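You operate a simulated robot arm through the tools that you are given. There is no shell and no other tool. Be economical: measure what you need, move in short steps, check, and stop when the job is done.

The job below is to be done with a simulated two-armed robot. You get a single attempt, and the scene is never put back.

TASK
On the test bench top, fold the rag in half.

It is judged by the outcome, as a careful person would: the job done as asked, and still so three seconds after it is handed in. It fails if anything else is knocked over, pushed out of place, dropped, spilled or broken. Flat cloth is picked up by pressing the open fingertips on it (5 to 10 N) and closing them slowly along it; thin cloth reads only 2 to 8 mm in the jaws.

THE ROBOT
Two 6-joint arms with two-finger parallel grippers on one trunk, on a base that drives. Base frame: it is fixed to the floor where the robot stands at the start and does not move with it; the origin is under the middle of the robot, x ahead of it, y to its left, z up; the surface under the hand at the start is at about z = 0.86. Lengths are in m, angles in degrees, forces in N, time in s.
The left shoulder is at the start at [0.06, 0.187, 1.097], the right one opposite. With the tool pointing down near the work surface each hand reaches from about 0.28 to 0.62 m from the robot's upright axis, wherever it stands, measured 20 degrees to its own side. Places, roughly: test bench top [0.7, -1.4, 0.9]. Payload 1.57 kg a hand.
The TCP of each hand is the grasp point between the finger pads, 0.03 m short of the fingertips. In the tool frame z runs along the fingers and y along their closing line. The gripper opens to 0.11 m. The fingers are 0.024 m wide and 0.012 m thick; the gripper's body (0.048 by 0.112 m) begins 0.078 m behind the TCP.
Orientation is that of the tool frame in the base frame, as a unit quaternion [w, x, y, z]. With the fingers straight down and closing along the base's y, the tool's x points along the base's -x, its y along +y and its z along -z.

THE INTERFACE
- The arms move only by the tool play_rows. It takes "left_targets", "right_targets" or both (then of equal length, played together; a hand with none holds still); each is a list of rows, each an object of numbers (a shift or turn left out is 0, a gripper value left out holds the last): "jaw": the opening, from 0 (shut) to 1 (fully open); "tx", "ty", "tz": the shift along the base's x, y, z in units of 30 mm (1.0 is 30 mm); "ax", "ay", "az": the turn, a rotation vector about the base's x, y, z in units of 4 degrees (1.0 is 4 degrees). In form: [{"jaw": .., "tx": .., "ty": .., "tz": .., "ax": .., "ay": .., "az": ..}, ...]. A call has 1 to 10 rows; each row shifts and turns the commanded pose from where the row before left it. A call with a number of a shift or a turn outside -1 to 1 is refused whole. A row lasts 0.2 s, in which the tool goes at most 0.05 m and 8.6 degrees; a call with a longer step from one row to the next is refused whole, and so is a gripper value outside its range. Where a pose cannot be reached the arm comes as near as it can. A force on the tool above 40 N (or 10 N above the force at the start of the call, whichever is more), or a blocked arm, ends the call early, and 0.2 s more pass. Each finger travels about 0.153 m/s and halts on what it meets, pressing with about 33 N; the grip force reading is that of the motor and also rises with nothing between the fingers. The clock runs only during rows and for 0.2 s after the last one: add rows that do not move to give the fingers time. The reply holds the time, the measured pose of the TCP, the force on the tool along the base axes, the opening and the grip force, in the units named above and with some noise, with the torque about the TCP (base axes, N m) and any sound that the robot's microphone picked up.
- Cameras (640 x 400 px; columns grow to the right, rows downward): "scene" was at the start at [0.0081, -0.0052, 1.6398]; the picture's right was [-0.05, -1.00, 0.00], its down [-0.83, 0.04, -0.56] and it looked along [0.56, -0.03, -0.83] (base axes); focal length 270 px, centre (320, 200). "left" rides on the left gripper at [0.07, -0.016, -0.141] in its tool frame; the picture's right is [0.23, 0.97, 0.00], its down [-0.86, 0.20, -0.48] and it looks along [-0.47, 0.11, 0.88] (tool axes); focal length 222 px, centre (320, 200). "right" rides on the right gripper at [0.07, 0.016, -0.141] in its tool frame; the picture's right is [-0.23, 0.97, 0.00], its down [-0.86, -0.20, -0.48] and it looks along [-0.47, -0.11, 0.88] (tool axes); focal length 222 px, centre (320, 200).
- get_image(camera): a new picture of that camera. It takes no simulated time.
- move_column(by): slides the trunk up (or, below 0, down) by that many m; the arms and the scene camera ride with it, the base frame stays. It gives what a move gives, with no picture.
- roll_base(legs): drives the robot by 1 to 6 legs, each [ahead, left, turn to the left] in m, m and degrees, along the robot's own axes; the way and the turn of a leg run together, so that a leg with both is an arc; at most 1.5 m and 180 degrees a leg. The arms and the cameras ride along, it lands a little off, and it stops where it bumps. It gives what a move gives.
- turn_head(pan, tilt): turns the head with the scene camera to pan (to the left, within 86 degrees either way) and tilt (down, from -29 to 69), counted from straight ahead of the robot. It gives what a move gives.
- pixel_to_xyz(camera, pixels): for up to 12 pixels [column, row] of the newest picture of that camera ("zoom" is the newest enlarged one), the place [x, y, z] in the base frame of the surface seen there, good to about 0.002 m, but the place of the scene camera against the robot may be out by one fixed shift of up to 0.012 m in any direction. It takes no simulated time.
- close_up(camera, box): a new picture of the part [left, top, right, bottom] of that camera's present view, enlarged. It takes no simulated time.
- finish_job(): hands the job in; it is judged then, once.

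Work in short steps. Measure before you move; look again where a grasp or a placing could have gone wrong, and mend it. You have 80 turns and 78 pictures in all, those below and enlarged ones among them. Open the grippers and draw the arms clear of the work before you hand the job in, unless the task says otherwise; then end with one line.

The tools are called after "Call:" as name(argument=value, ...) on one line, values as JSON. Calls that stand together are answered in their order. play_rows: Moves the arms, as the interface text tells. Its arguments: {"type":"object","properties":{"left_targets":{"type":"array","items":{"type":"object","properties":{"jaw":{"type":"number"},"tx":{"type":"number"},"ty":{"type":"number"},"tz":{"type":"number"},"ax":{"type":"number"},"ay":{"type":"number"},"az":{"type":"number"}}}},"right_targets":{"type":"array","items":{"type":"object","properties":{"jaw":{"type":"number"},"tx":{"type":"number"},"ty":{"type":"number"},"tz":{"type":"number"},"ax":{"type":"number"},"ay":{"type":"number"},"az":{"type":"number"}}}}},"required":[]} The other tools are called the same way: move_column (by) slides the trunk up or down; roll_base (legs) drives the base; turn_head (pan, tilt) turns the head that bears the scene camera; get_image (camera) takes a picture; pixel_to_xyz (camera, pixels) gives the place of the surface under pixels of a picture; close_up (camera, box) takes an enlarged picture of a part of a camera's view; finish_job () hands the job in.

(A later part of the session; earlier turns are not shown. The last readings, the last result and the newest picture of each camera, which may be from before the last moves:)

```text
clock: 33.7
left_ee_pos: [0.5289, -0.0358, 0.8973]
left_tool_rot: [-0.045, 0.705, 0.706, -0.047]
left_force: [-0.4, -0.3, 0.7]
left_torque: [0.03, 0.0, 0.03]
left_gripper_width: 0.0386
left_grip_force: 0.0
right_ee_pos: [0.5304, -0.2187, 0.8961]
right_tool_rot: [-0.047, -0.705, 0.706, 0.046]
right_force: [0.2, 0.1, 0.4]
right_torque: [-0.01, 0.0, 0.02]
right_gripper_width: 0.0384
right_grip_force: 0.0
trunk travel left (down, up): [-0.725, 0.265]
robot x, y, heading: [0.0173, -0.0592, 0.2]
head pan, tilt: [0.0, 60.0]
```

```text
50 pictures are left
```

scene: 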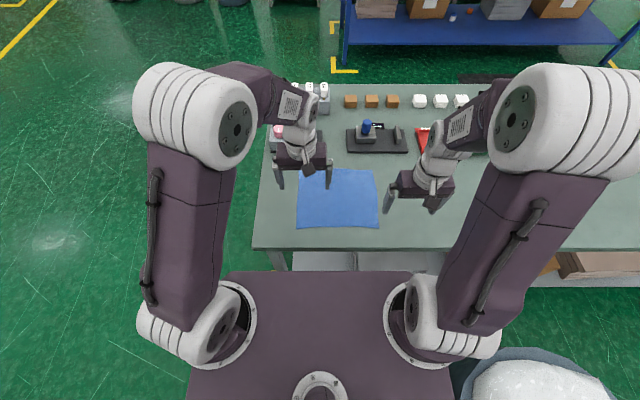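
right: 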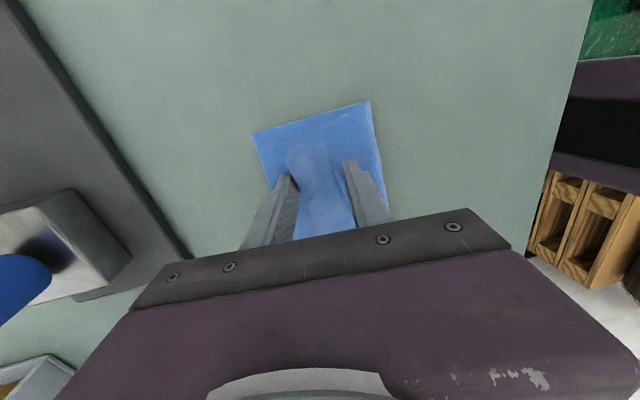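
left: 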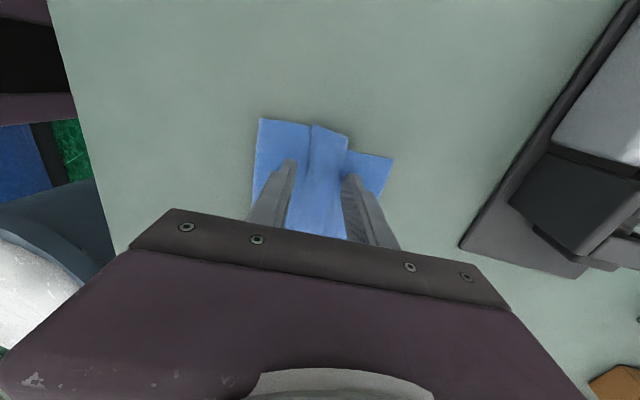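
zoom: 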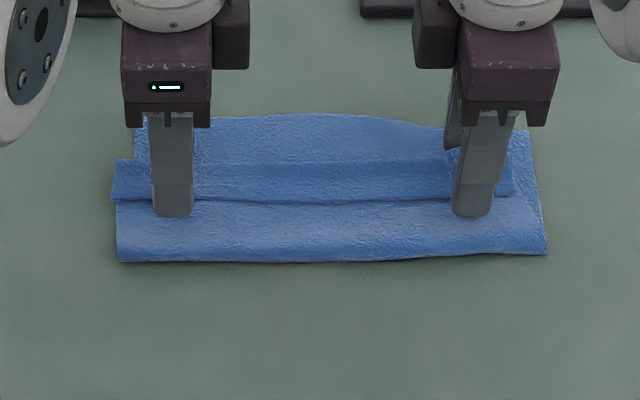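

The fold line is at x≈0.4715, the far edge at 0.576, and the hem (0.511–0.540) would reach about 0.57 when unrolled. I raise the hands, close them, move behind the hem edge and lower to a light touch to brush it open.

Call:
play_rows(left_targets=[{"tz": 0.6}, {"tz": 0.6, "jaw": 0}, {"tx": -0.65}, {"tx": -0.65}, {"tz": -0.5}, {"tz": -0.5}, {"tz": -0.26}, {}], right_targets=[{"tz": 0.6}, {"tz": 0.6, "jaw": 0}, {"tx": -0.65}, {"tx": -0.65}, {"tz": -0.5}, {"tz": -0.5}, {"tz": -0.24}, {}])

Call:
close_up(camera="scene", box=[280, 150, 400, 225])

Call:
get_image(camera="left")

Call:
get_image(camera="right")

```text
clock: 35.5
left_ee_pos: [0.4896, -0.0352, 0.8969]
left_tool_rot: [-0.044, 0.705, 0.706, -0.046]
left_force: [0.0, 0.8, 0.2]
left_torque: [-0.01, 0.02, 0.04]
left_gripper_width: 0.0001
left_grip_force: 22.1
right_ee_pos: [0.4905, -0.2184, 0.8957]
right_tool_rot: [-0.047, -0.705, 0.706, 0.047]
right_force: [0.4, -0.2, -0.2]
right_torque: [-0.02, 0.01, -0.01]
right_gripper_width: 0.0001
right_grip_force: 21.3
trunk travel left (down, up): [-0.725, 0.265]
robot x, y, heading: [0.0207, -0.0605, -0.2]
head pan, tilt: [0.0, 60.0]
```

```text
5.33 times, centred on (340, 188) of scene
```

zoom: 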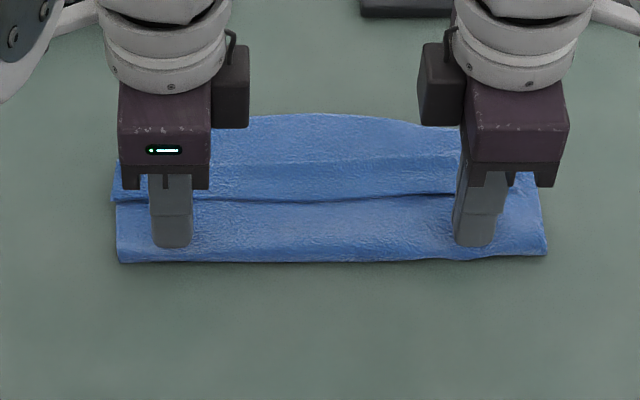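

```text
48 pictures are left
```

left: 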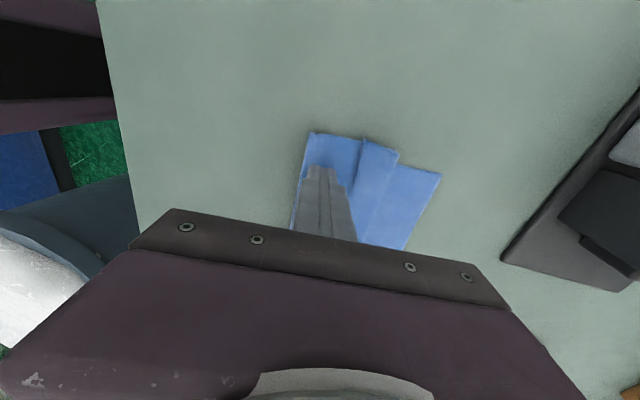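

```text
47 pictures are left
```

right: 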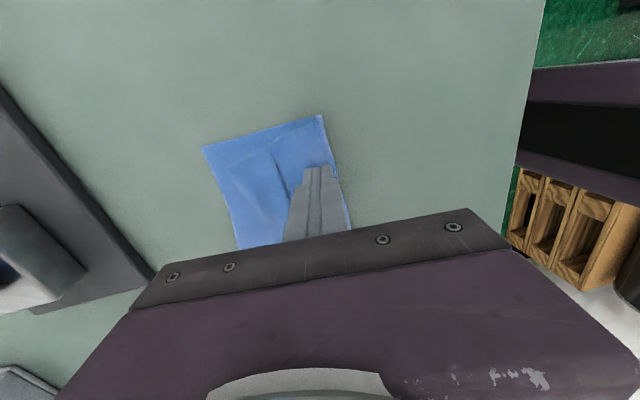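

Both closed fingertips stand just behind the hem. I lower 2–3 mm to a light touch and push 2.4 cm ahead.

Call:
play_rows(left_targets=[{"tz": -0.1}, {"tx": 0.2}, {"tx": 0.2}, {"tx": 0.2}, {"tx": 0.2}, {}], right_targets=[{"tz": -0.07}, {"tx": 0.2}, {"tx": 0.2}, {"tx": 0.2}, {"tx": 0.2}, {}])

Call:
close_up(camera="left", box=[240, 90, 460, 240])

Call:
close_up(camera="right", box=[180, 90, 400, 240])

```text
clock: 36.9
left_ee_pos: [0.514, -0.0353, 0.8924]
left_tool_rot: [-0.044, 0.706, 0.705, -0.046]
left_force: [-0.8, 0.0, 4.1]
left_torque: [-0.04, 0.03, 0.03]
left_gripper_width: 0.0002
left_grip_force: 21.4
right_ee_pos: [0.5145, -0.2197, 0.894]
right_tool_rot: [0.046, 0.706, -0.705, -0.047]
right_force: [-0.1, -0.4, -0.7]
right_torque: [0.0, 0.03, -0.04]
right_gripper_width: 0.0
right_grip_force: 21.2
trunk travel left (down, up): [-0.725, 0.265]
robot x, y, heading: [0.0194, -0.0625, 0.1]
head pan, tilt: [0.0, 60.0]
```

```text
2.67 times, centred on (350, 165) of left
```

zoom: 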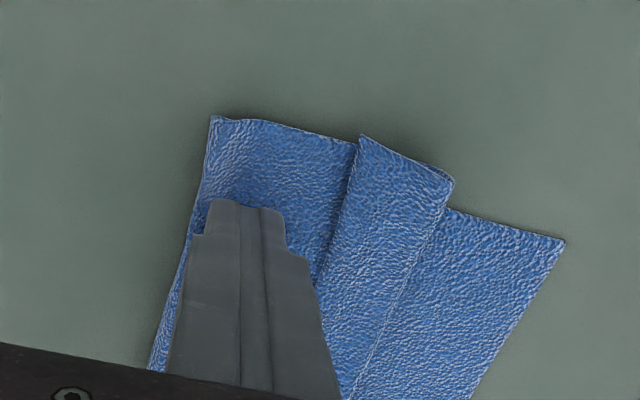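

```text
2.67 times, centred on (290, 165) of right
```

zoom: 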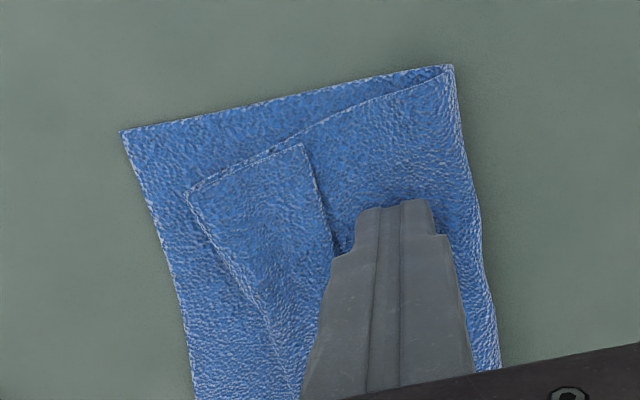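

The fingertips have reached the hem edge on both sides, as the enlargements show clearly. I ease the left up 1 mm and push on another 3 cm.

Call:
play_rows(left_targets=[{"tz": 0.02}, {"tx": 0.25}, {"tx": 0.25}, {"tx": 0.25}, {"tx": 0.25}, {}], right_targets=[{"tz": -0.02}, {"tx": 0.25}, {"tx": 0.25}, {"tx": 0.25}, {"tx": 0.25}, {}])

Call:
close_up(camera="left", box=[200, 90, 420, 240])

Call:
close_up(camera="right", box=[220, 90, 440, 240])

```text
clock: 38.3
left_ee_pos: [0.5443, -0.0358, 0.8932]
left_tool_rot: [-0.045, 0.706, 0.705, -0.046]
left_force: [1.1, 0.5, 0.9]
left_torque: [0.01, 0.03, 0.02]
left_gripper_width: 0.0001
left_grip_force: 21.3
right_ee_pos: [0.5439, -0.2195, 0.8935]
right_tool_rot: [-0.048, -0.705, 0.706, 0.047]
right_force: [-0.4, -0.2, 2.5]
right_torque: [0.02, -0.01, -0.02]
right_gripper_width: 0.0
right_grip_force: 21.3
trunk travel left (down, up): [-0.725, 0.265]
robot x, y, heading: [0.0195, -0.0627, -0.2]
head pan, tilt: [0.0, 60.0]
```

```text
2.67 times, centred on (310, 165) of left
```

zoom: 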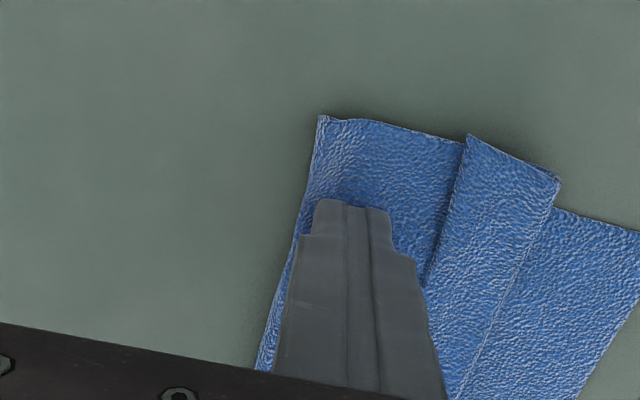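

```text
2.67 times, centred on (330, 165) of right
```

zoom: 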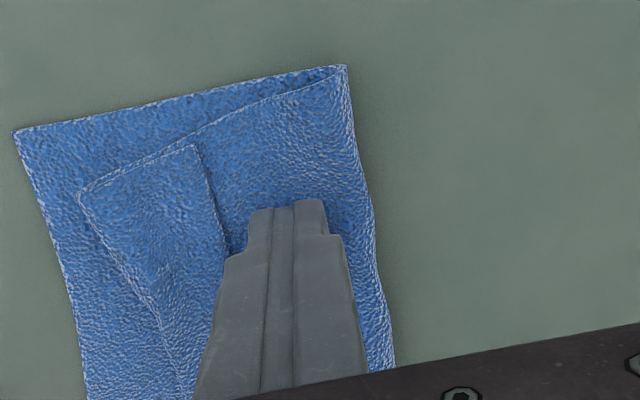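

The whole rag slid ahead with the fingers (hem edge now near x=0.556) instead of unrolling. I drag it back 4 cm the same way, with slightly more press.

Call:
play_rows(left_targets=[{"tz": -0.02}, {"tx": -0.25}, {"tx": -0.25}, {"tx": -0.25}, {"tx": -0.25}, {"tx": -0.25}, {"tx": -0.15}, {}], right_targets=[{}, {"tx": -0.25}, {"tx": -0.25}, {"tx": -0.25}, {"tx": -0.25}, {"tx": -0.25}, {"tx": -0.15}, {}])

Call:
close_up(camera="left", box=[200, 90, 420, 240])

Call:
close_up(camera="scene", box=[280, 150, 400, 225])

```text
clock: 40.1
left_ee_pos: [0.5026, -0.0347, 0.8928]
left_tool_rot: [-0.044, 0.706, 0.705, -0.046]
left_force: [1.9, 0.2, 10.2]
left_torque: [0.02, -0.16, 0.0]
left_gripper_width: 0.0
left_grip_force: 21.3
right_ee_pos: [0.5022, -0.218, 0.8937]
right_tool_rot: [0.047, 0.706, -0.705, -0.047]
right_force: [1.7, -1.1, 0.1]
right_torque: [0.0, -0.01, 0.03]
right_gripper_width: 0.0
right_grip_force: 21.4
trunk travel left (down, up): [-0.725, 0.265]
robot x, y, heading: [0.0204, -0.0646, -0.1]
head pan, tilt: [0.0, 60.0]
```

```text
2.67 times, centred on (310, 165) of left
```

zoom: 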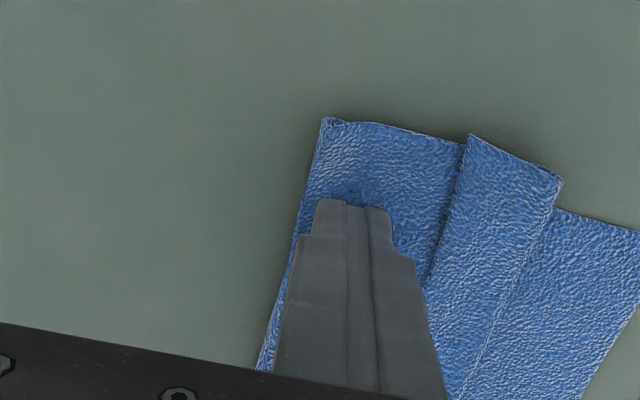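

```text
5.33 times, centred on (340, 188) of scene
```

zoom: 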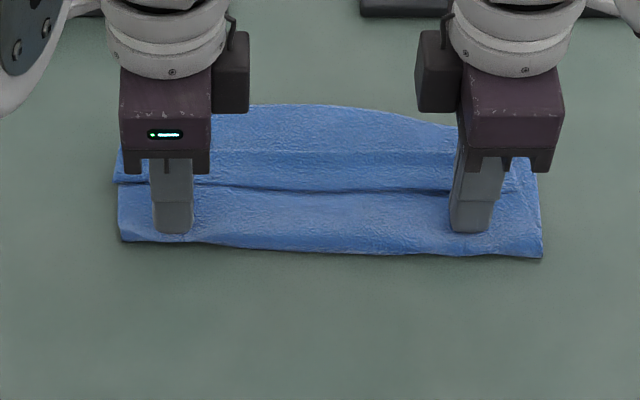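

The rag came back cleanly. New idea: straddle the hem edge with the near finger on the body layer and the far finger on the flap, press, and open to spread it. I measure the hem edge first.

Call:
get_image(camera="right")

Call:
get_image(camera="left")

```text
40 pictures are left
```

right: 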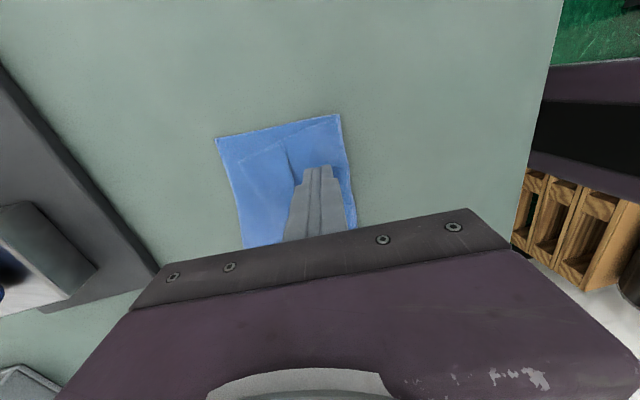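

```text
39 pictures are left
```

left: 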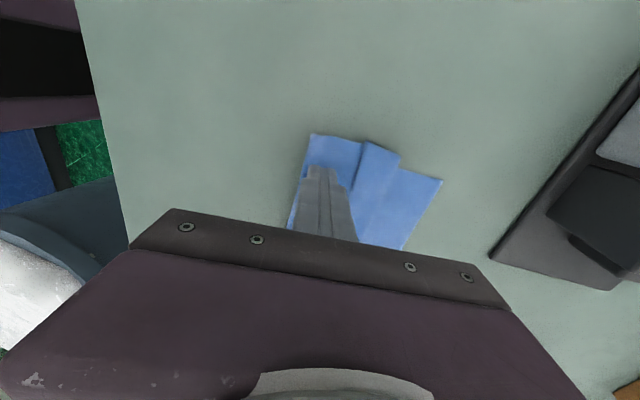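

Call:
pixel_to_xyz(camera="left", pixels=[[361, 160], [355, 185], [366, 155], [397, 158], [438, 182], [312, 140], [361, 145]])

Call:
pixel_to_xyz(camera="right", pixels=[[286, 150], [293, 175], [240, 163], [219, 140], [337, 118], [345, 150], [283, 142]])

```text
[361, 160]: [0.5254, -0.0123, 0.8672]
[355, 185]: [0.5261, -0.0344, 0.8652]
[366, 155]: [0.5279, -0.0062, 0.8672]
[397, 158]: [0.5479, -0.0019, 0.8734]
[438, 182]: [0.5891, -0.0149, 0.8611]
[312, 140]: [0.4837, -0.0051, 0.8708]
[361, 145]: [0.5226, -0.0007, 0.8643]
```

```text
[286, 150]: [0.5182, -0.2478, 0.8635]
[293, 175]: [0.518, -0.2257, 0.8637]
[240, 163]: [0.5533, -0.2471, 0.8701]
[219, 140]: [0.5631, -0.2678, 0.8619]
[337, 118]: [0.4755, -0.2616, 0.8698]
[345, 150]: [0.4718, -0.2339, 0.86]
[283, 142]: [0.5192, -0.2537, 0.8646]
```

Hem edge: x≈0.525 (left), 0.518 (right). I raise, take the tilt slightly past vertical, and set the closed finger pairs right over that edge just above it.

Call:
play_rows(left_targets=[{"tz": 0.6}, {"tx": 0.34, "ay": -0.8}, {"tx": 0.34, "ay": -0.8}, {"ay": -0.8}, {"tz": -0.3}, {}], right_targets=[{"tz": 0.6}, {"tx": 0.23, "ay": -0.8}, {"tx": 0.23, "ay": -0.8}, {"ay": -0.8}, {"tz": -0.3}, {}])

Call:
close_up(camera="left", box=[200, 90, 420, 240])

Call:
close_up(camera="right", box=[220, 90, 440, 240])

```text
clock: 41.5
left_ee_pos: [0.5238, -0.035, 0.9006]
left_tool_rot: [0.014, 0.707, 0.707, 0.012]
left_force: [0.1, 0.9, -0.4]
left_torque: [-0.01, -0.02, 0.01]
left_gripper_width: 0.0
left_grip_force: 21.4
right_ee_pos: [0.5161, -0.2191, 0.9024]
right_tool_rot: [0.013, -0.707, 0.707, -0.012]
right_force: [1.2, -0.3, -0.1]
right_torque: [-0.03, 0.0, 0.01]
right_gripper_width: 0.0002
right_grip_force: 21.4
trunk travel left (down, up): [-0.725, 0.265]
robot x, y, heading: [0.0139, -0.0582, -0.0]
head pan, tilt: [0.0, 60.0]
```

```text
2.67 times, centred on (310, 165) of left
```

zoom: 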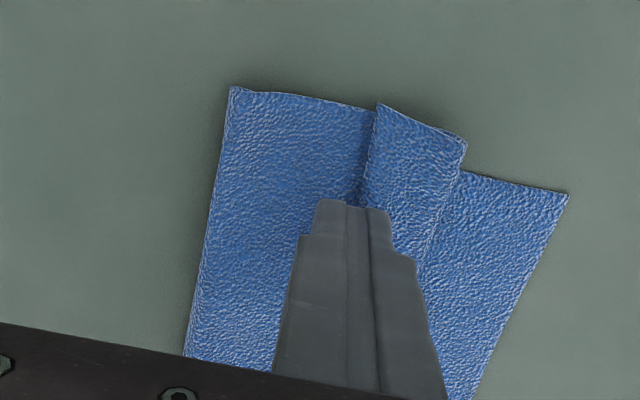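

```text
2.67 times, centred on (330, 165) of right
```

zoom: 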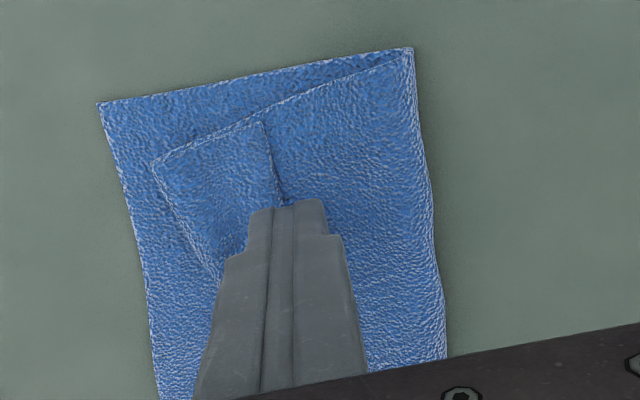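

The finger pairs straddle the hem edge well on both sides. I lower to a light press and read the force.

Call:
play_rows(left_targets=[{"tz": -0.1}, {"tz": -0.1}, {"tz": -0.06}, {}, {}], right_targets=[{"tz": -0.12}, {"tz": -0.12}, {"tz": -0.08}, {}, {}])

```text
clock: 42.7
left_ee_pos: [0.5233, -0.0351, 0.8936]
left_tool_rot: [0.015, 0.707, 0.707, 0.011]
left_force: [-0.4, -0.9, 0.0]
left_torque: [0.0, 0.02, -0.04]
left_gripper_width: 0.0003
left_grip_force: 21.2
right_ee_pos: [0.5159, -0.2184, 0.8935]
right_tool_rot: [0.012, -0.707, 0.707, -0.012]
right_force: [0.2, -0.4, 4.0]
right_torque: [0.01, -0.01, 0.05]
right_gripper_width: 0.0
right_grip_force: 21.3
trunk travel left (down, up): [-0.725, 0.265]
robot x, y, heading: [0.0192, -0.0584, 0.0]
head pan, tilt: [0.0, 60.0]
```

I press the left 0.8 mm further and slowly spread the fingers while moving ahead at half the opening rate, so that the near finger holds the body and the far one carries the flap.

Call:
play_rows(left_targets=[{"tz": -0.027}, {}, {"jaw": 0.07, "tx": 0.12}, {"jaw": 0.14, "tx": 0.12}, {"jaw": 0.21, "tx": 0.12}, {"jaw": 0.28, "tx": 0.12}, {}], right_targets=[{"tz": -0.003}, {}, {"jaw": 0.07, "tx": 0.12}, {"jaw": 0.14, "tx": 0.12}, {"jaw": 0.21, "tx": 0.12}, {"jaw": 0.28, "tx": 0.12}, {}])

Call:
close_up(camera="left", box=[200, 90, 420, 240])

Call:
close_up(camera="right", box=[220, 90, 440, 240])

```text
clock: 44.3
left_ee_pos: [0.5366, -0.035, 0.8928]
left_tool_rot: [0.015, 0.707, 0.707, 0.013]
left_force: [-1.3, -0.2, 0.4]
left_torque: [0.0, 0.01, -0.01]
left_gripper_width: 0.0306
left_grip_force: 0.0
right_ee_pos: [0.5308, -0.2191, 0.8934]
right_tool_rot: [0.012, -0.707, 0.707, -0.012]
right_force: [0.7, -0.1, 0.8]
right_torque: [0.04, -0.01, 0.03]
right_gripper_width: 0.0308
right_grip_force: 0.0
trunk travel left (down, up): [-0.725, 0.265]
robot x, y, heading: [0.0223, -0.0578, 0.1]
head pan, tilt: [0.0, 60.0]
```

```text
2.67 times, centred on (310, 165) of left
```

zoom: 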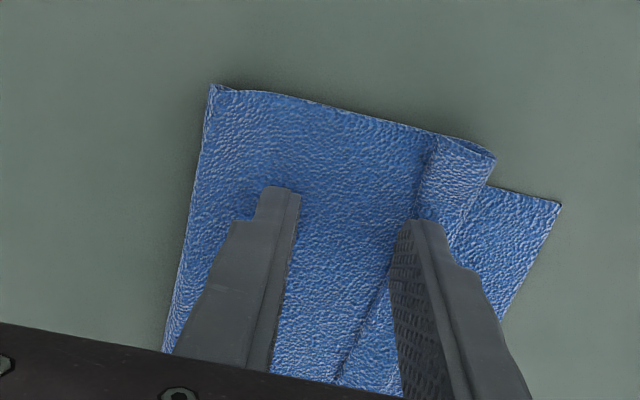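

```text
2.67 times, centred on (330, 165) of right
```

zoom: 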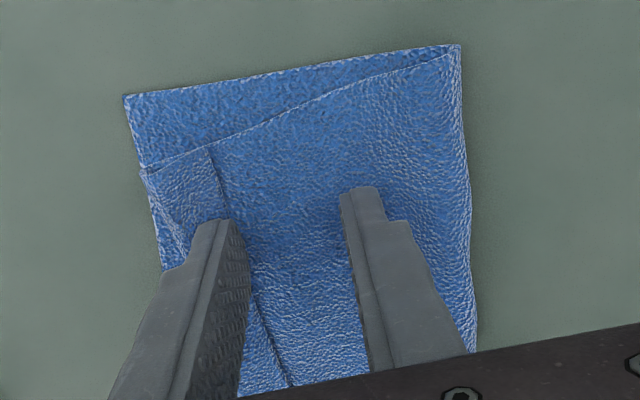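

It works: the hem is rolling open ahead of the far fingers. I continue the same motion with a touch more press.

Call:
play_rows(left_targets=[{"tz": -0.012}, {"jaw": 0.35, "tx": 0.12}, {"jaw": 0.42, "tx": 0.12}, {"jaw": 0.49, "tx": 0.12}, {"jaw": 0.56, "tx": 0.12}, {}], right_targets=[{"tz": -0.012}, {"jaw": 0.35, "tx": 0.12}, {"jaw": 0.42, "tx": 0.12}, {"jaw": 0.49, "tx": 0.12}, {"jaw": 0.56, "tx": 0.12}, {}])

Call:
close_up(camera="left", box=[200, 90, 420, 240])

Call:
close_up(camera="right", box=[220, 90, 440, 240])

Call:
close_up(camera="scene", box=[280, 150, 400, 225])

```text
clock: 45.7
left_ee_pos: [0.5493, -0.0343, 0.8925]
left_tool_rot: [0.015, 0.707, 0.707, 0.013]
left_force: [0.1, 0.0, 2.9]
left_torque: [-0.02, 0.18, 0.01]
left_gripper_width: 0.0624
left_grip_force: 0.2
right_ee_pos: [0.544, -0.2183, 0.8939]
right_tool_rot: [0.014, -0.707, 0.707, -0.014]
right_force: [-1.6, 0.9, 9.7]
right_torque: [0.02, 0.37, -0.04]
right_gripper_width: 0.063
right_grip_force: 1.1
trunk travel left (down, up): [-0.725, 0.265]
robot x, y, heading: [0.0187, -0.0627, 0.2]
head pan, tilt: [0.0, 60.0]
```

```text
2.67 times, centred on (310, 165) of left
```

zoom: 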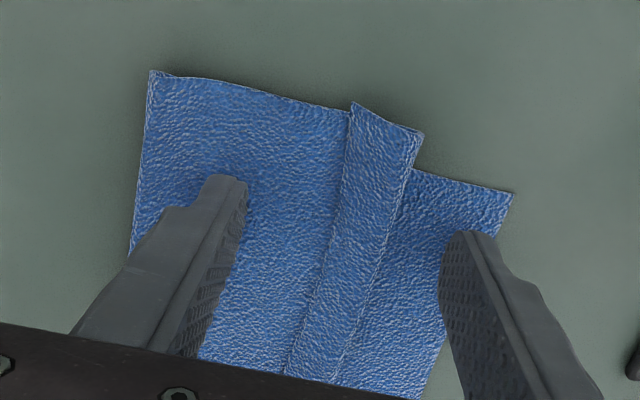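

```text
2.67 times, centred on (330, 165) of right
```

zoom: 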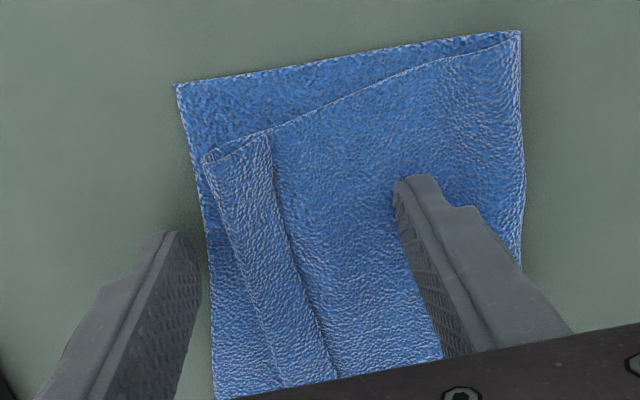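

```text
5.33 times, centred on (340, 188) of scene
```

zoom: 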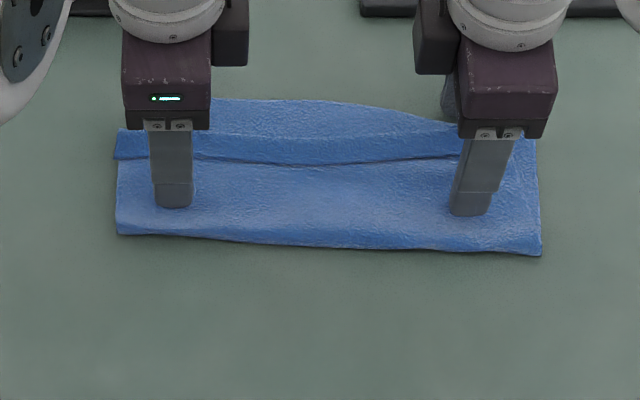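

The far fingers finally slipped off ahead, leaving a narrower hem. I measure the hem now.

Call:
pixel_to_xyz(camera="left", pixels=[[320, 135], [311, 175], [344, 140], [334, 180], [375, 158], [253, 120]])

Call:
pixel_to_xyz(camera="right", pixels=[[314, 145], [325, 185], [292, 152], [302, 185], [281, 122], [397, 105]])

```text
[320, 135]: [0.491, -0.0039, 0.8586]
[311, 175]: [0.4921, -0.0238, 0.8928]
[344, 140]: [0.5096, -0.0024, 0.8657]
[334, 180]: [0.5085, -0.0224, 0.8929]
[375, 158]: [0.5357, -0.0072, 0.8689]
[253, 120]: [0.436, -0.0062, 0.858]
```

```text
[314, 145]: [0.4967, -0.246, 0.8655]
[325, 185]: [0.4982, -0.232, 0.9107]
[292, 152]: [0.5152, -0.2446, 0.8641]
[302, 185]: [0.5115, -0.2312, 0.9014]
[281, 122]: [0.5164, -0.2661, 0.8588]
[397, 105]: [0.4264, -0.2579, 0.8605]
```

Those values refer to older full pictures, so I take fresh ones.

Call:
get_image(camera="left")

Call:
get_image(camera="right")

```text
31 pictures are left
```

left: 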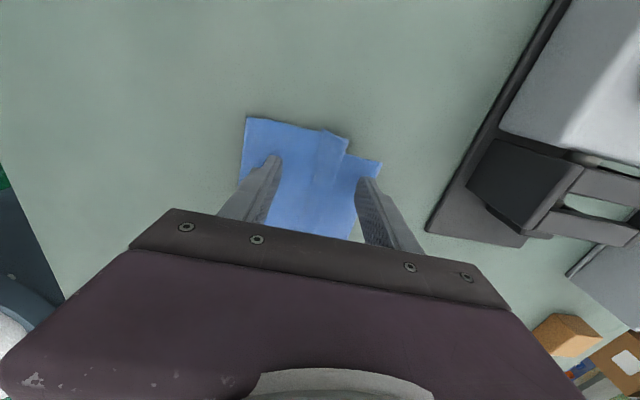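

```text
30 pictures are left
```

right: 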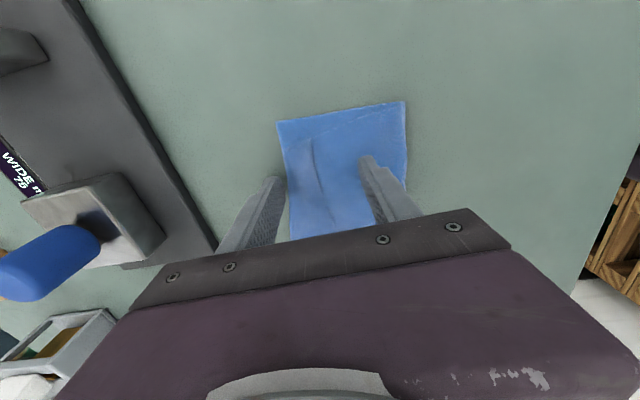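

Call:
pixel_to_xyz(camera="left", pixels=[[248, 121], [243, 155], [322, 136], [313, 175], [345, 142], [336, 180], [378, 165]])

Call:
pixel_to_xyz(camera="right", pixels=[[402, 105], [407, 140], [312, 142], [321, 185], [289, 153], [300, 195], [281, 126], [287, 175]])

```text
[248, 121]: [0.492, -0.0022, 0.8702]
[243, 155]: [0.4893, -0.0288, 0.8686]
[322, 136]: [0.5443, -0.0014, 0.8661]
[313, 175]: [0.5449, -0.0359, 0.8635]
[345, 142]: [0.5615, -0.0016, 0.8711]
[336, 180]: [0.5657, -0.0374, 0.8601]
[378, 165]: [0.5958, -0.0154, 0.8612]
```

```text
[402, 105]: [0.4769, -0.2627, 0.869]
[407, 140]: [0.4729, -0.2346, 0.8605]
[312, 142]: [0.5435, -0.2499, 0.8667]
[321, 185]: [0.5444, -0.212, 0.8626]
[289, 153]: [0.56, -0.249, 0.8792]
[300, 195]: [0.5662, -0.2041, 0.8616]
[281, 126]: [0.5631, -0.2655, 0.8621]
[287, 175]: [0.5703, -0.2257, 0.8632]
```

Hem now spans x 0.545–0.565 on both sides, and needs one more spread. I lift, close, and set the finger pairs over the hem edge again (x≈0.543).

Call:
play_rows(left_targets=[{"tz": 0.5}, {"tz": 0.5, "jaw": 0.0, "tx": -0.1}, {"tx": -0.1}, {}, {"tz": -0.5}, {"tz": -0.4}, {}], right_targets=[{"tz": 0.5}, {"tz": 0.5, "jaw": 0.0}, {}, {}, {"tz": -0.5}, {"tz": -0.4}, {}])

Call:
play_rows(left_targets=[{"tz": -0.06}, {}, {}], right_targets=[{"tz": -0.06}, {}, {}])

Call:
close_up(camera="left", box=[200, 90, 420, 240])

Call:
close_up(camera="right", box=[220, 90, 440, 240])

```text
clock: 47.3
left_ee_pos: [0.545, -0.0357, 0.8965]
left_tool_rot: [0.015, 0.707, 0.707, 0.013]
left_force: [0.2, 0.2, -0.2]
left_torque: [0.01, -0.03, -0.02]
left_gripper_width: 0.0
left_grip_force: 21.4
right_ee_pos: [0.5447, -0.2179, 0.8961]
right_tool_rot: [0.012, -0.707, 0.707, -0.012]
right_force: [-0.6, -0.9, 0.1]
right_torque: [0.03, 0.0, -0.01]
right_gripper_width: 0.0
right_grip_force: 21.2
trunk travel left (down, up): [-0.725, 0.265]
robot x, y, heading: [0.0195, -0.059, 0.1]
head pan, tilt: [0.0, 60.0]
```

```text
clock: 48.1
left_ee_pos: [0.5443, -0.0352, 0.8935]
left_tool_rot: [0.016, 0.707, 0.707, 0.013]
left_force: [0.3, -0.2, 0.6]
left_torque: [-0.01, -0.04, 0.01]
left_gripper_width: 0.0
left_grip_force: 21.2
right_ee_pos: [0.5462, -0.219, 0.8933]
right_tool_rot: [-0.012, 0.707, -0.707, 0.012]
right_force: [-0.5, -0.3, 2.5]
right_torque: [0.02, -0.05, -0.01]
right_gripper_width: 0.0
right_grip_force: 21.9
trunk travel left (down, up): [-0.725, 0.265]
robot x, y, heading: [0.0174, -0.0604, -0.3]
head pan, tilt: [0.0, 60.0]
```

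```text
2.67 times, centred on (310, 165) of left
```

zoom: 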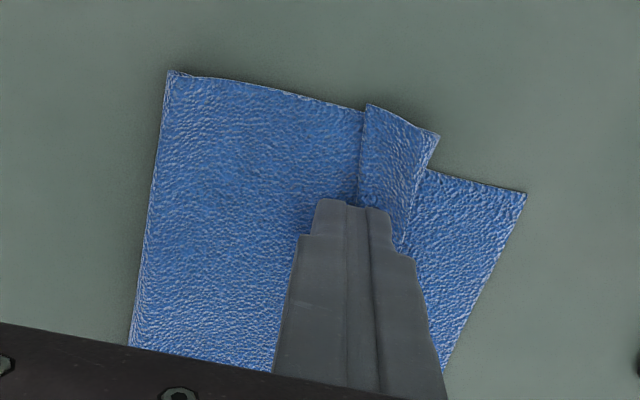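

```text
2.67 times, centred on (330, 165) of right
```

zoom: 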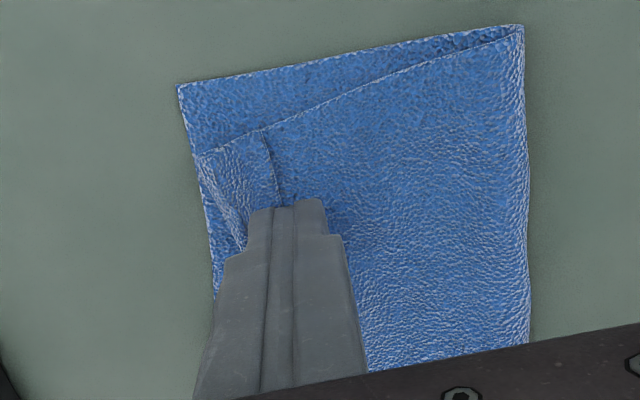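

Both are well placed again. I press slightly more and spread slowly, staying near the loop this time.

Call:
play_rows(left_targets=[{"tz": -0.025}, {}, {"jaw": 0.06, "tx": 0.08}, {"jaw": 0.12, "tx": 0.08}, {"jaw": 0.18, "tx": 0.08}, {"jaw": 0.24, "tx": 0.08}, {"jaw": 0.3, "tx": 0.08}, {}], right_targets=[{"tz": -0.015}, {}, {"jaw": 0.06, "tx": 0.08}, {"jaw": 0.12, "tx": 0.08}, {"jaw": 0.18, "tx": 0.08}, {"jaw": 0.24, "tx": 0.08}, {"jaw": 0.3, "tx": 0.08}, {}])

Call:
close_up(camera="left", box=[200, 90, 420, 240])

Call:
close_up(camera="right", box=[220, 90, 440, 240])

```text
clock: 49.9
left_ee_pos: [0.5577, -0.0355, 0.8932]
left_tool_rot: [0.015, 0.707, 0.707, 0.012]
left_force: [0.5, -0.3, 1.3]
left_torque: [-0.03, 0.02, -0.03]
left_gripper_width: 0.033
left_grip_force: 0.1
right_ee_pos: [0.5579, -0.22, 0.8937]
right_tool_rot: [-0.014, 0.708, -0.706, 0.012]
right_force: [-1.8, 0.5, 4.9]
right_torque: [0.03, 0.1, 0.0]
right_gripper_width: 0.0317
right_grip_force: 0.1
trunk travel left (down, up): [-0.725, 0.265]
robot x, y, heading: [0.0179, -0.0597, 0.0]
head pan, tilt: [0.0, 60.0]
```

```text
2.67 times, centred on (310, 165) of left
```

zoom: 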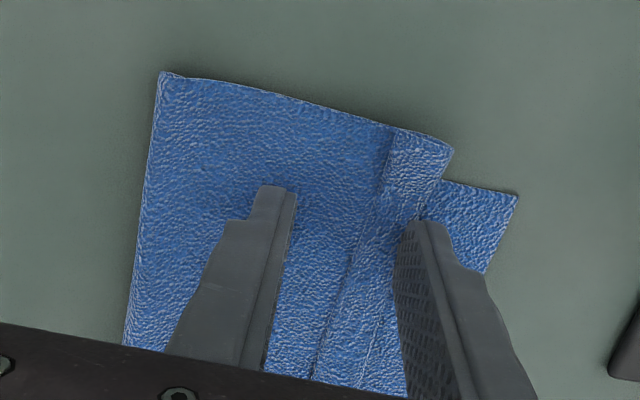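

```text
2.67 times, centred on (330, 165) of right
```

zoom: 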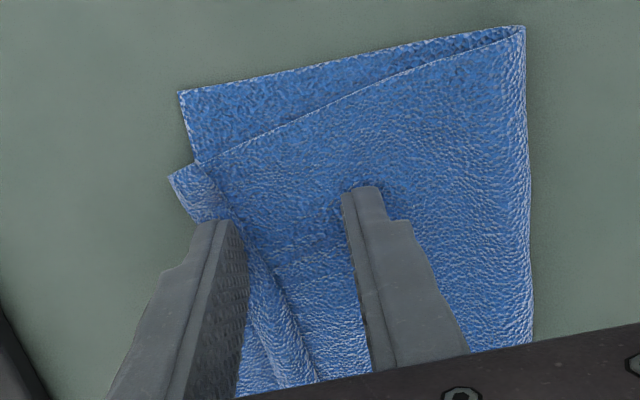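

The right end has flipped over past the far edge, and the left hem is nearly open. I spread a bit further and then lift straight up.

Call:
play_rows(left_targets=[{"tz": -0.015}, {"jaw": 0.36, "tx": 0.1}, {"jaw": 0.42, "tx": 0.1}, {"jaw": 0.48, "tx": 0.1}, {}, {"tz": 0.6}, {"tz": 0.8}, {}], right_targets=[{}, {"jaw": 0.36, "tx": 0.1}, {"jaw": 0.42, "tx": 0.1}, {"jaw": 0.48, "tx": 0.1}, {}, {"tz": 0.6}, {"tz": 0.8}, {}])

Call:
get_image(camera="left")

Call:
get_image(camera="right")

Call:
close_up(camera="scene", box=[280, 150, 400, 225])

```text
clock: 51.7
left_ee_pos: [0.5682, -0.0356, 0.9329]
left_tool_rot: [0.014, 0.707, 0.707, 0.012]
left_force: [-0.1, 0.0, 0.6]
left_torque: [0.01, -0.02, 0.0]
left_gripper_width: 0.0529
left_grip_force: 0.0
right_ee_pos: [0.5669, -0.2181, 0.9351]
right_tool_rot: [0.012, -0.707, 0.707, -0.011]
right_force: [-0.5, -0.4, 0.6]
right_torque: [0.0, 0.02, 0.0]
right_gripper_width: 0.0529
right_grip_force: 0.0
trunk travel left (down, up): [-0.725, 0.265]
robot x, y, heading: [0.0202, -0.0588, -0.2]
head pan, tilt: [0.0, 60.0]
```

```text
25 pictures are left
```

left: 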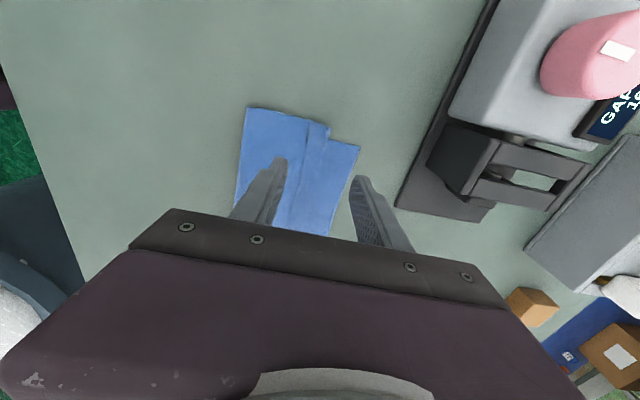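

```text
24 pictures are left
```

right: 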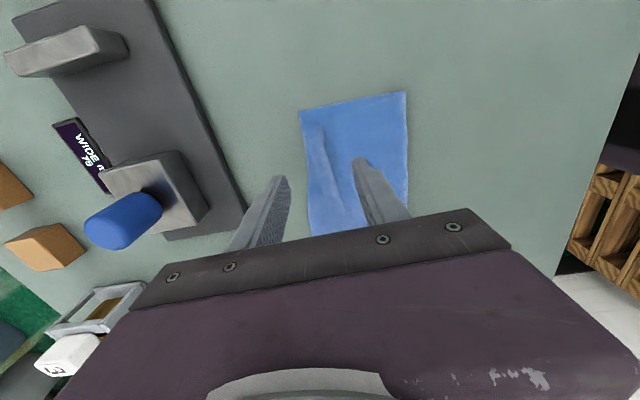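

```text
5.33 times, centred on (340, 188) of scene
```

zoom: 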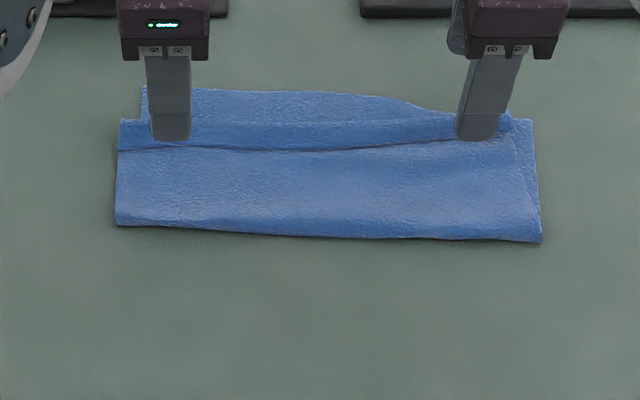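

Progress again: a narrower hem remains. I measure it for the next spread.

Call:
pixel_to_xyz(camera="left", pixels=[[249, 110], [238, 170], [306, 128], [300, 160], [294, 195], [328, 130], [318, 165], [357, 150]])

Call:
pixel_to_xyz(camera="right", pixels=[[403, 95], [406, 150], [323, 130], [334, 175], [345, 205], [308, 142], [304, 115], [308, 180]])

```text
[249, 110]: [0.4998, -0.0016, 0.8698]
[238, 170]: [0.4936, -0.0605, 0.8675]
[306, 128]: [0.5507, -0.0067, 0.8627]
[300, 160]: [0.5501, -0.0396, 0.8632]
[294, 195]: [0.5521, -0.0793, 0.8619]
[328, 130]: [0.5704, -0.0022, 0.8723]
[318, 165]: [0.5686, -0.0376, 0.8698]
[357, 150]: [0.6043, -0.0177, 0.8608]
```

```text
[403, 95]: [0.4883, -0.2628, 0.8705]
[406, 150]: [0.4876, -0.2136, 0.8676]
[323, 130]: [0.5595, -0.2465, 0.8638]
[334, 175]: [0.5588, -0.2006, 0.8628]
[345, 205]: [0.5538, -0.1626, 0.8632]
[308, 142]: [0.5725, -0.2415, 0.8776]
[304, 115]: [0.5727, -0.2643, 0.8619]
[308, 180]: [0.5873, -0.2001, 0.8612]
```

The rag has drifted ahead ~3 cm, so I first pull it back: close fingers, press on the body layer at x≈0.53, drag 3 cm towards me, then lift.

Call:
play_rows(left_targets=[{"jaw": 0, "tx": -0.65}, {"tx": -0.65}, {"tz": -0.6}, {"tz": -0.6}, {"tz": -0.15}, {}], right_targets=[{"jaw": 0, "tx": -0.65}, {"tx": -0.65}, {"tz": -0.6}, {"tz": -0.6}, {"tz": -0.2}, {}])

Call:
play_rows(left_targets=[{"tz": -0.02}, {"tx": -0.25}, {"tx": -0.25}, {"tx": -0.25}, {"tx": -0.25}, {}, {"tz": 0.5}, {"ay": -0.7}, {}], right_targets=[{"tz": -0.02}, {"tx": -0.25}, {"tx": -0.25}, {"tx": -0.25}, {"tx": -0.25}, {}, {"tz": 0.5}, {"ay": -0.7}, {}])

Call:
get_image(camera="left")

Call:
get_image(camera="right")

```text
clock: 53.1
left_ee_pos: [0.5282, -0.0344, 0.8941]
left_tool_rot: [0.015, 0.707, 0.707, 0.013]
left_force: [-0.1, 0.4, -0.2]
left_torque: [0.01, 0.02, -0.01]
left_gripper_width: 0.0
left_grip_force: 21.3
right_ee_pos: [0.5287, -0.2195, 0.8921]
right_tool_rot: [0.012, -0.707, 0.707, -0.013]
right_force: [-0.2, 0.5, 1.4]
right_torque: [-0.02, 0.0, -0.01]
right_gripper_width: 0.0
right_grip_force: 21.5
trunk travel left (down, up): [-0.725, 0.265]
robot x, y, heading: [0.0181, -0.0616, -0.1]
head pan, tilt: [0.0, 60.0]
```

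```text
clock: 55.1
left_ee_pos: [0.4979, -0.0356, 0.9086]
left_tool_rot: [0.031, 0.707, 0.706, 0.03]
left_force: [-0.7, 0.0, -0.1]
left_torque: [-0.03, -0.02, 0.04]
left_gripper_width: 0.0
left_grip_force: 21.2
right_ee_pos: [0.4986, -0.219, 0.9071]
right_tool_rot: [-0.03, 0.707, -0.706, 0.03]
right_force: [-0.4, 0.3, -0.1]
right_torque: [0.01, -0.04, 0.02]
right_gripper_width: 0.0001
right_grip_force: 21.7
trunk travel left (down, up): [-0.725, 0.265]
robot x, y, heading: [0.0217, -0.0578, 0.1]
head pan, tilt: [0.0, 60.0]
```

```text
22 pictures are left
```

left: 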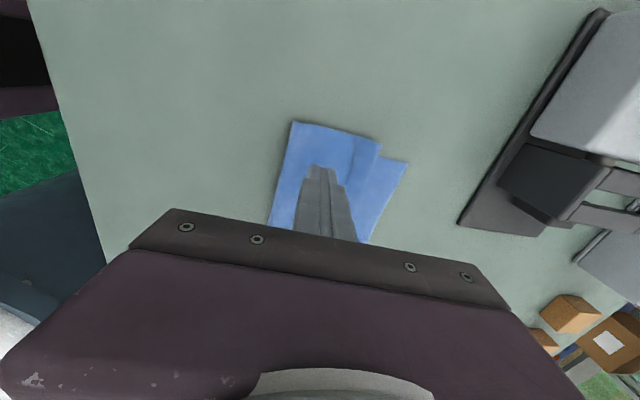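

```text
21 pictures are left
```

right: 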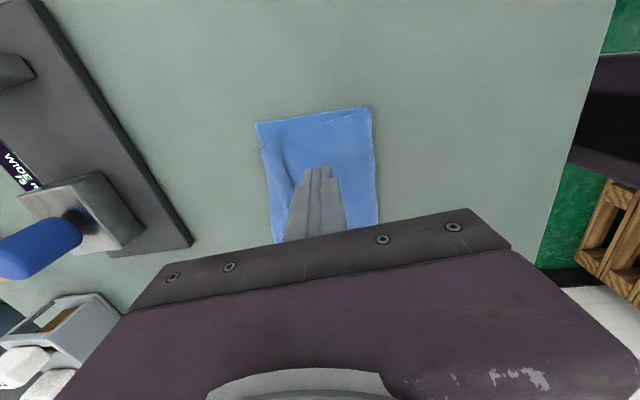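

Call:
pixel_to_xyz(camera="left", pixels=[[294, 125], [284, 165], [352, 150], [350, 170], [379, 150], [373, 180], [404, 168]])

Call:
pixel_to_xyz(camera="right", pixels=[[369, 110], [374, 160], [284, 150], [293, 175], [270, 152], [259, 128], [268, 180], [262, 150]])

Call:
close_up(camera="right", box=[240, 90, 400, 190])

Call:
close_up(camera="left", box=[260, 100, 420, 200])

```text
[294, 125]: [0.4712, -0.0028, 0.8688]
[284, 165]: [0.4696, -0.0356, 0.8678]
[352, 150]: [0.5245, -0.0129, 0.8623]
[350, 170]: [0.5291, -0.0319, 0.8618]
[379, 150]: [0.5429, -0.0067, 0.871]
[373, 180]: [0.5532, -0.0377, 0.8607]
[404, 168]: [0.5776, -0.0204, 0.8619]
```

```text
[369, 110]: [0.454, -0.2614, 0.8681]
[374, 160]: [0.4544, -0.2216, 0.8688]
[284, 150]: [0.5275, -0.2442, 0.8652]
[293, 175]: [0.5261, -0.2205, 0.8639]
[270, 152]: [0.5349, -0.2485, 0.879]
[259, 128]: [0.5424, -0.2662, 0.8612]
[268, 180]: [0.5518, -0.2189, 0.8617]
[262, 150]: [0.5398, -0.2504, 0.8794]
```

```text
4.00 times, centred on (320, 140) of right
```

zoom: 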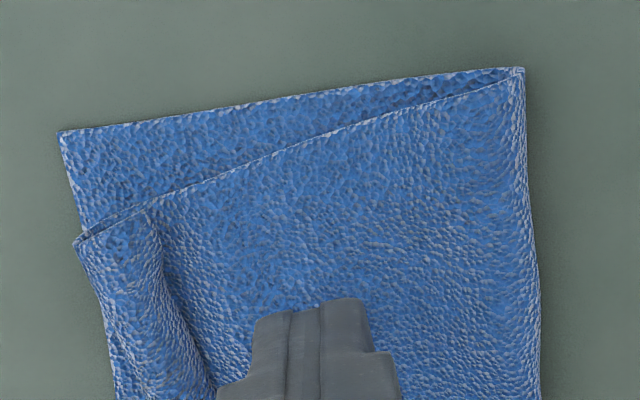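

```text
4.00 times, centred on (340, 150) of left
```

zoom: 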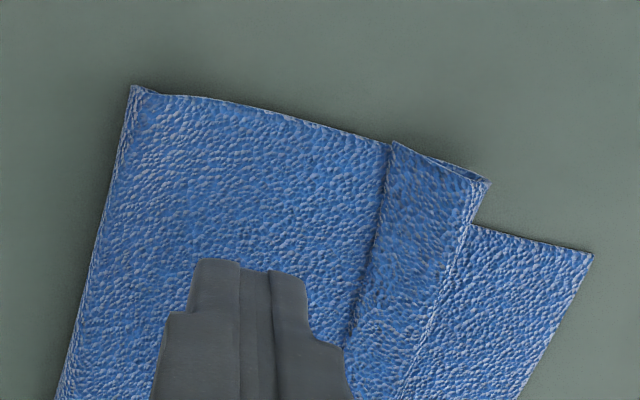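

The hem edge is at x≈0.526 on both sides. This time I start with the fingers ~10 mm open so that only the far finger's inner corner sits on the flap edge, and tilt slightly so both touch.

Call:
play_rows(left_targets=[{"tz": 0.2, "tx": 0.4, "jaw": 0.09}, {"tx": 0.41}, {"tz": -0.3}, {"tz": -0.3}, {"tz": -0.1}, {}, {}], right_targets=[{"tz": 0.2, "tx": 0.42, "jaw": 0.09}, {"tx": 0.42}, {"tz": -0.3}, {"tz": -0.3}, {"tz": -0.06}, {}, {}])

Call:
close_up(camera="left", box=[200, 90, 420, 240])

Call:
close_up(camera="right", box=[220, 90, 440, 240])

```text
clock: 56.7
left_ee_pos: [0.5224, -0.0355, 0.8925]
left_tool_rot: [0.032, 0.706, 0.707, 0.03]
left_force: [-0.8, 0.0, 3.3]
left_torque: [-0.03, -0.02, -0.01]
left_gripper_width: 0.0095
left_grip_force: 0.1
right_ee_pos: [0.5232, -0.2199, 0.8931]
right_tool_rot: [0.03, -0.706, 0.707, -0.03]
right_force: [-0.2, 0.1, -0.1]
right_torque: [0.0, -0.03, -0.03]
right_gripper_width: 0.01
right_grip_force: 0.1
trunk travel left (down, up): [-0.725, 0.265]
robot x, y, heading: [0.0228, -0.0617, -0.1]
head pan, tilt: [0.0, 60.0]
```

```text
2.67 times, centred on (310, 165) of left
```

zoom: 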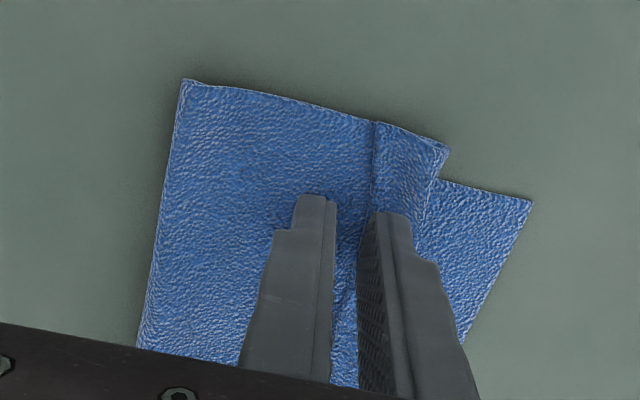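

```text
2.67 times, centred on (330, 165) of right
```

zoom: 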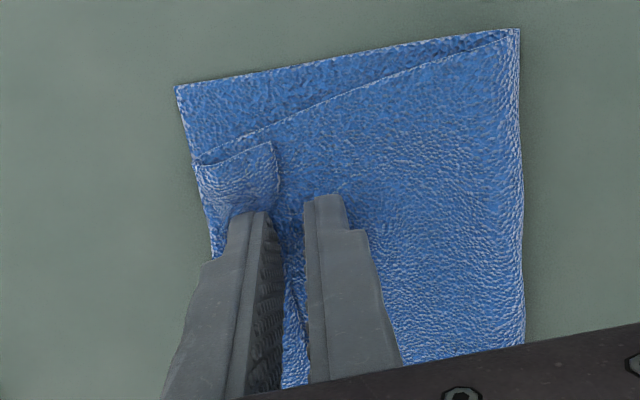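

Placement is as intended on both sides. I press the right ~0.9 mm more, the left a little, and spread to about 5 cm.

Call:
play_rows(left_targets=[{"tz": -0.012}, {}, {"jaw": 0.15, "tx": 0.11}, {"jaw": 0.21, "tx": 0.11}, {"jaw": 0.27, "tx": 0.11}, {"jaw": 0.33, "tx": 0.11}, {"jaw": 0.39, "tx": 0.11}, {}], right_targets=[{"tz": -0.035}, {}, {"jaw": 0.15, "tx": 0.11}, {"jaw": 0.21, "tx": 0.11}, {"jaw": 0.27, "tx": 0.11}, {"jaw": 0.33, "tx": 0.11}, {"jaw": 0.39, "tx": 0.11}, {}])

Call:
close_up(camera="left", box=[200, 90, 420, 240])

Call:
close_up(camera="right", box=[220, 90, 440, 240])

```text
clock: 58.5
left_ee_pos: [0.5365, -0.0354, 0.8945]
left_tool_rot: [0.032, 0.707, 0.706, 0.03]
left_force: [-2.2, -0.3, 11.2]
left_torque: [0.08, 0.43, 0.0]
left_gripper_width: 0.0442
left_grip_force: 0.3
right_ee_pos: [0.5374, -0.2183, 0.8948]
right_tool_rot: [0.031, -0.706, 0.706, -0.03]
right_force: [-3.0, -1.2, 10.9]
right_torque: [-0.04, 0.44, 0.03]
right_gripper_width: 0.0435
right_grip_force: 0.3
trunk travel left (down, up): [-0.725, 0.265]
robot x, y, heading: [0.0164, -0.0601, 0.2]
head pan, tilt: [0.0, 60.0]
```

```text
2.67 times, centred on (310, 165) of left
```

zoom: 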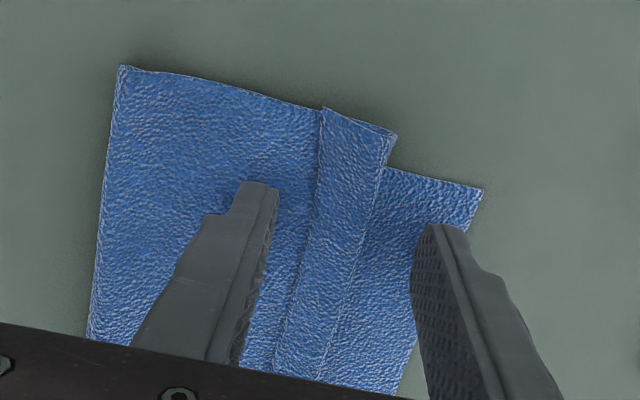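

```text
2.67 times, centred on (330, 165) of right
```

zoom: 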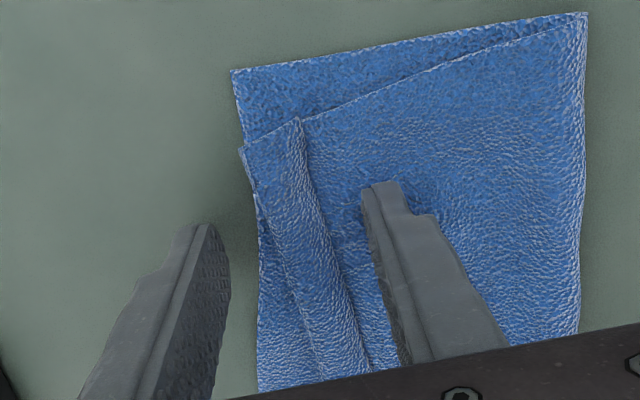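

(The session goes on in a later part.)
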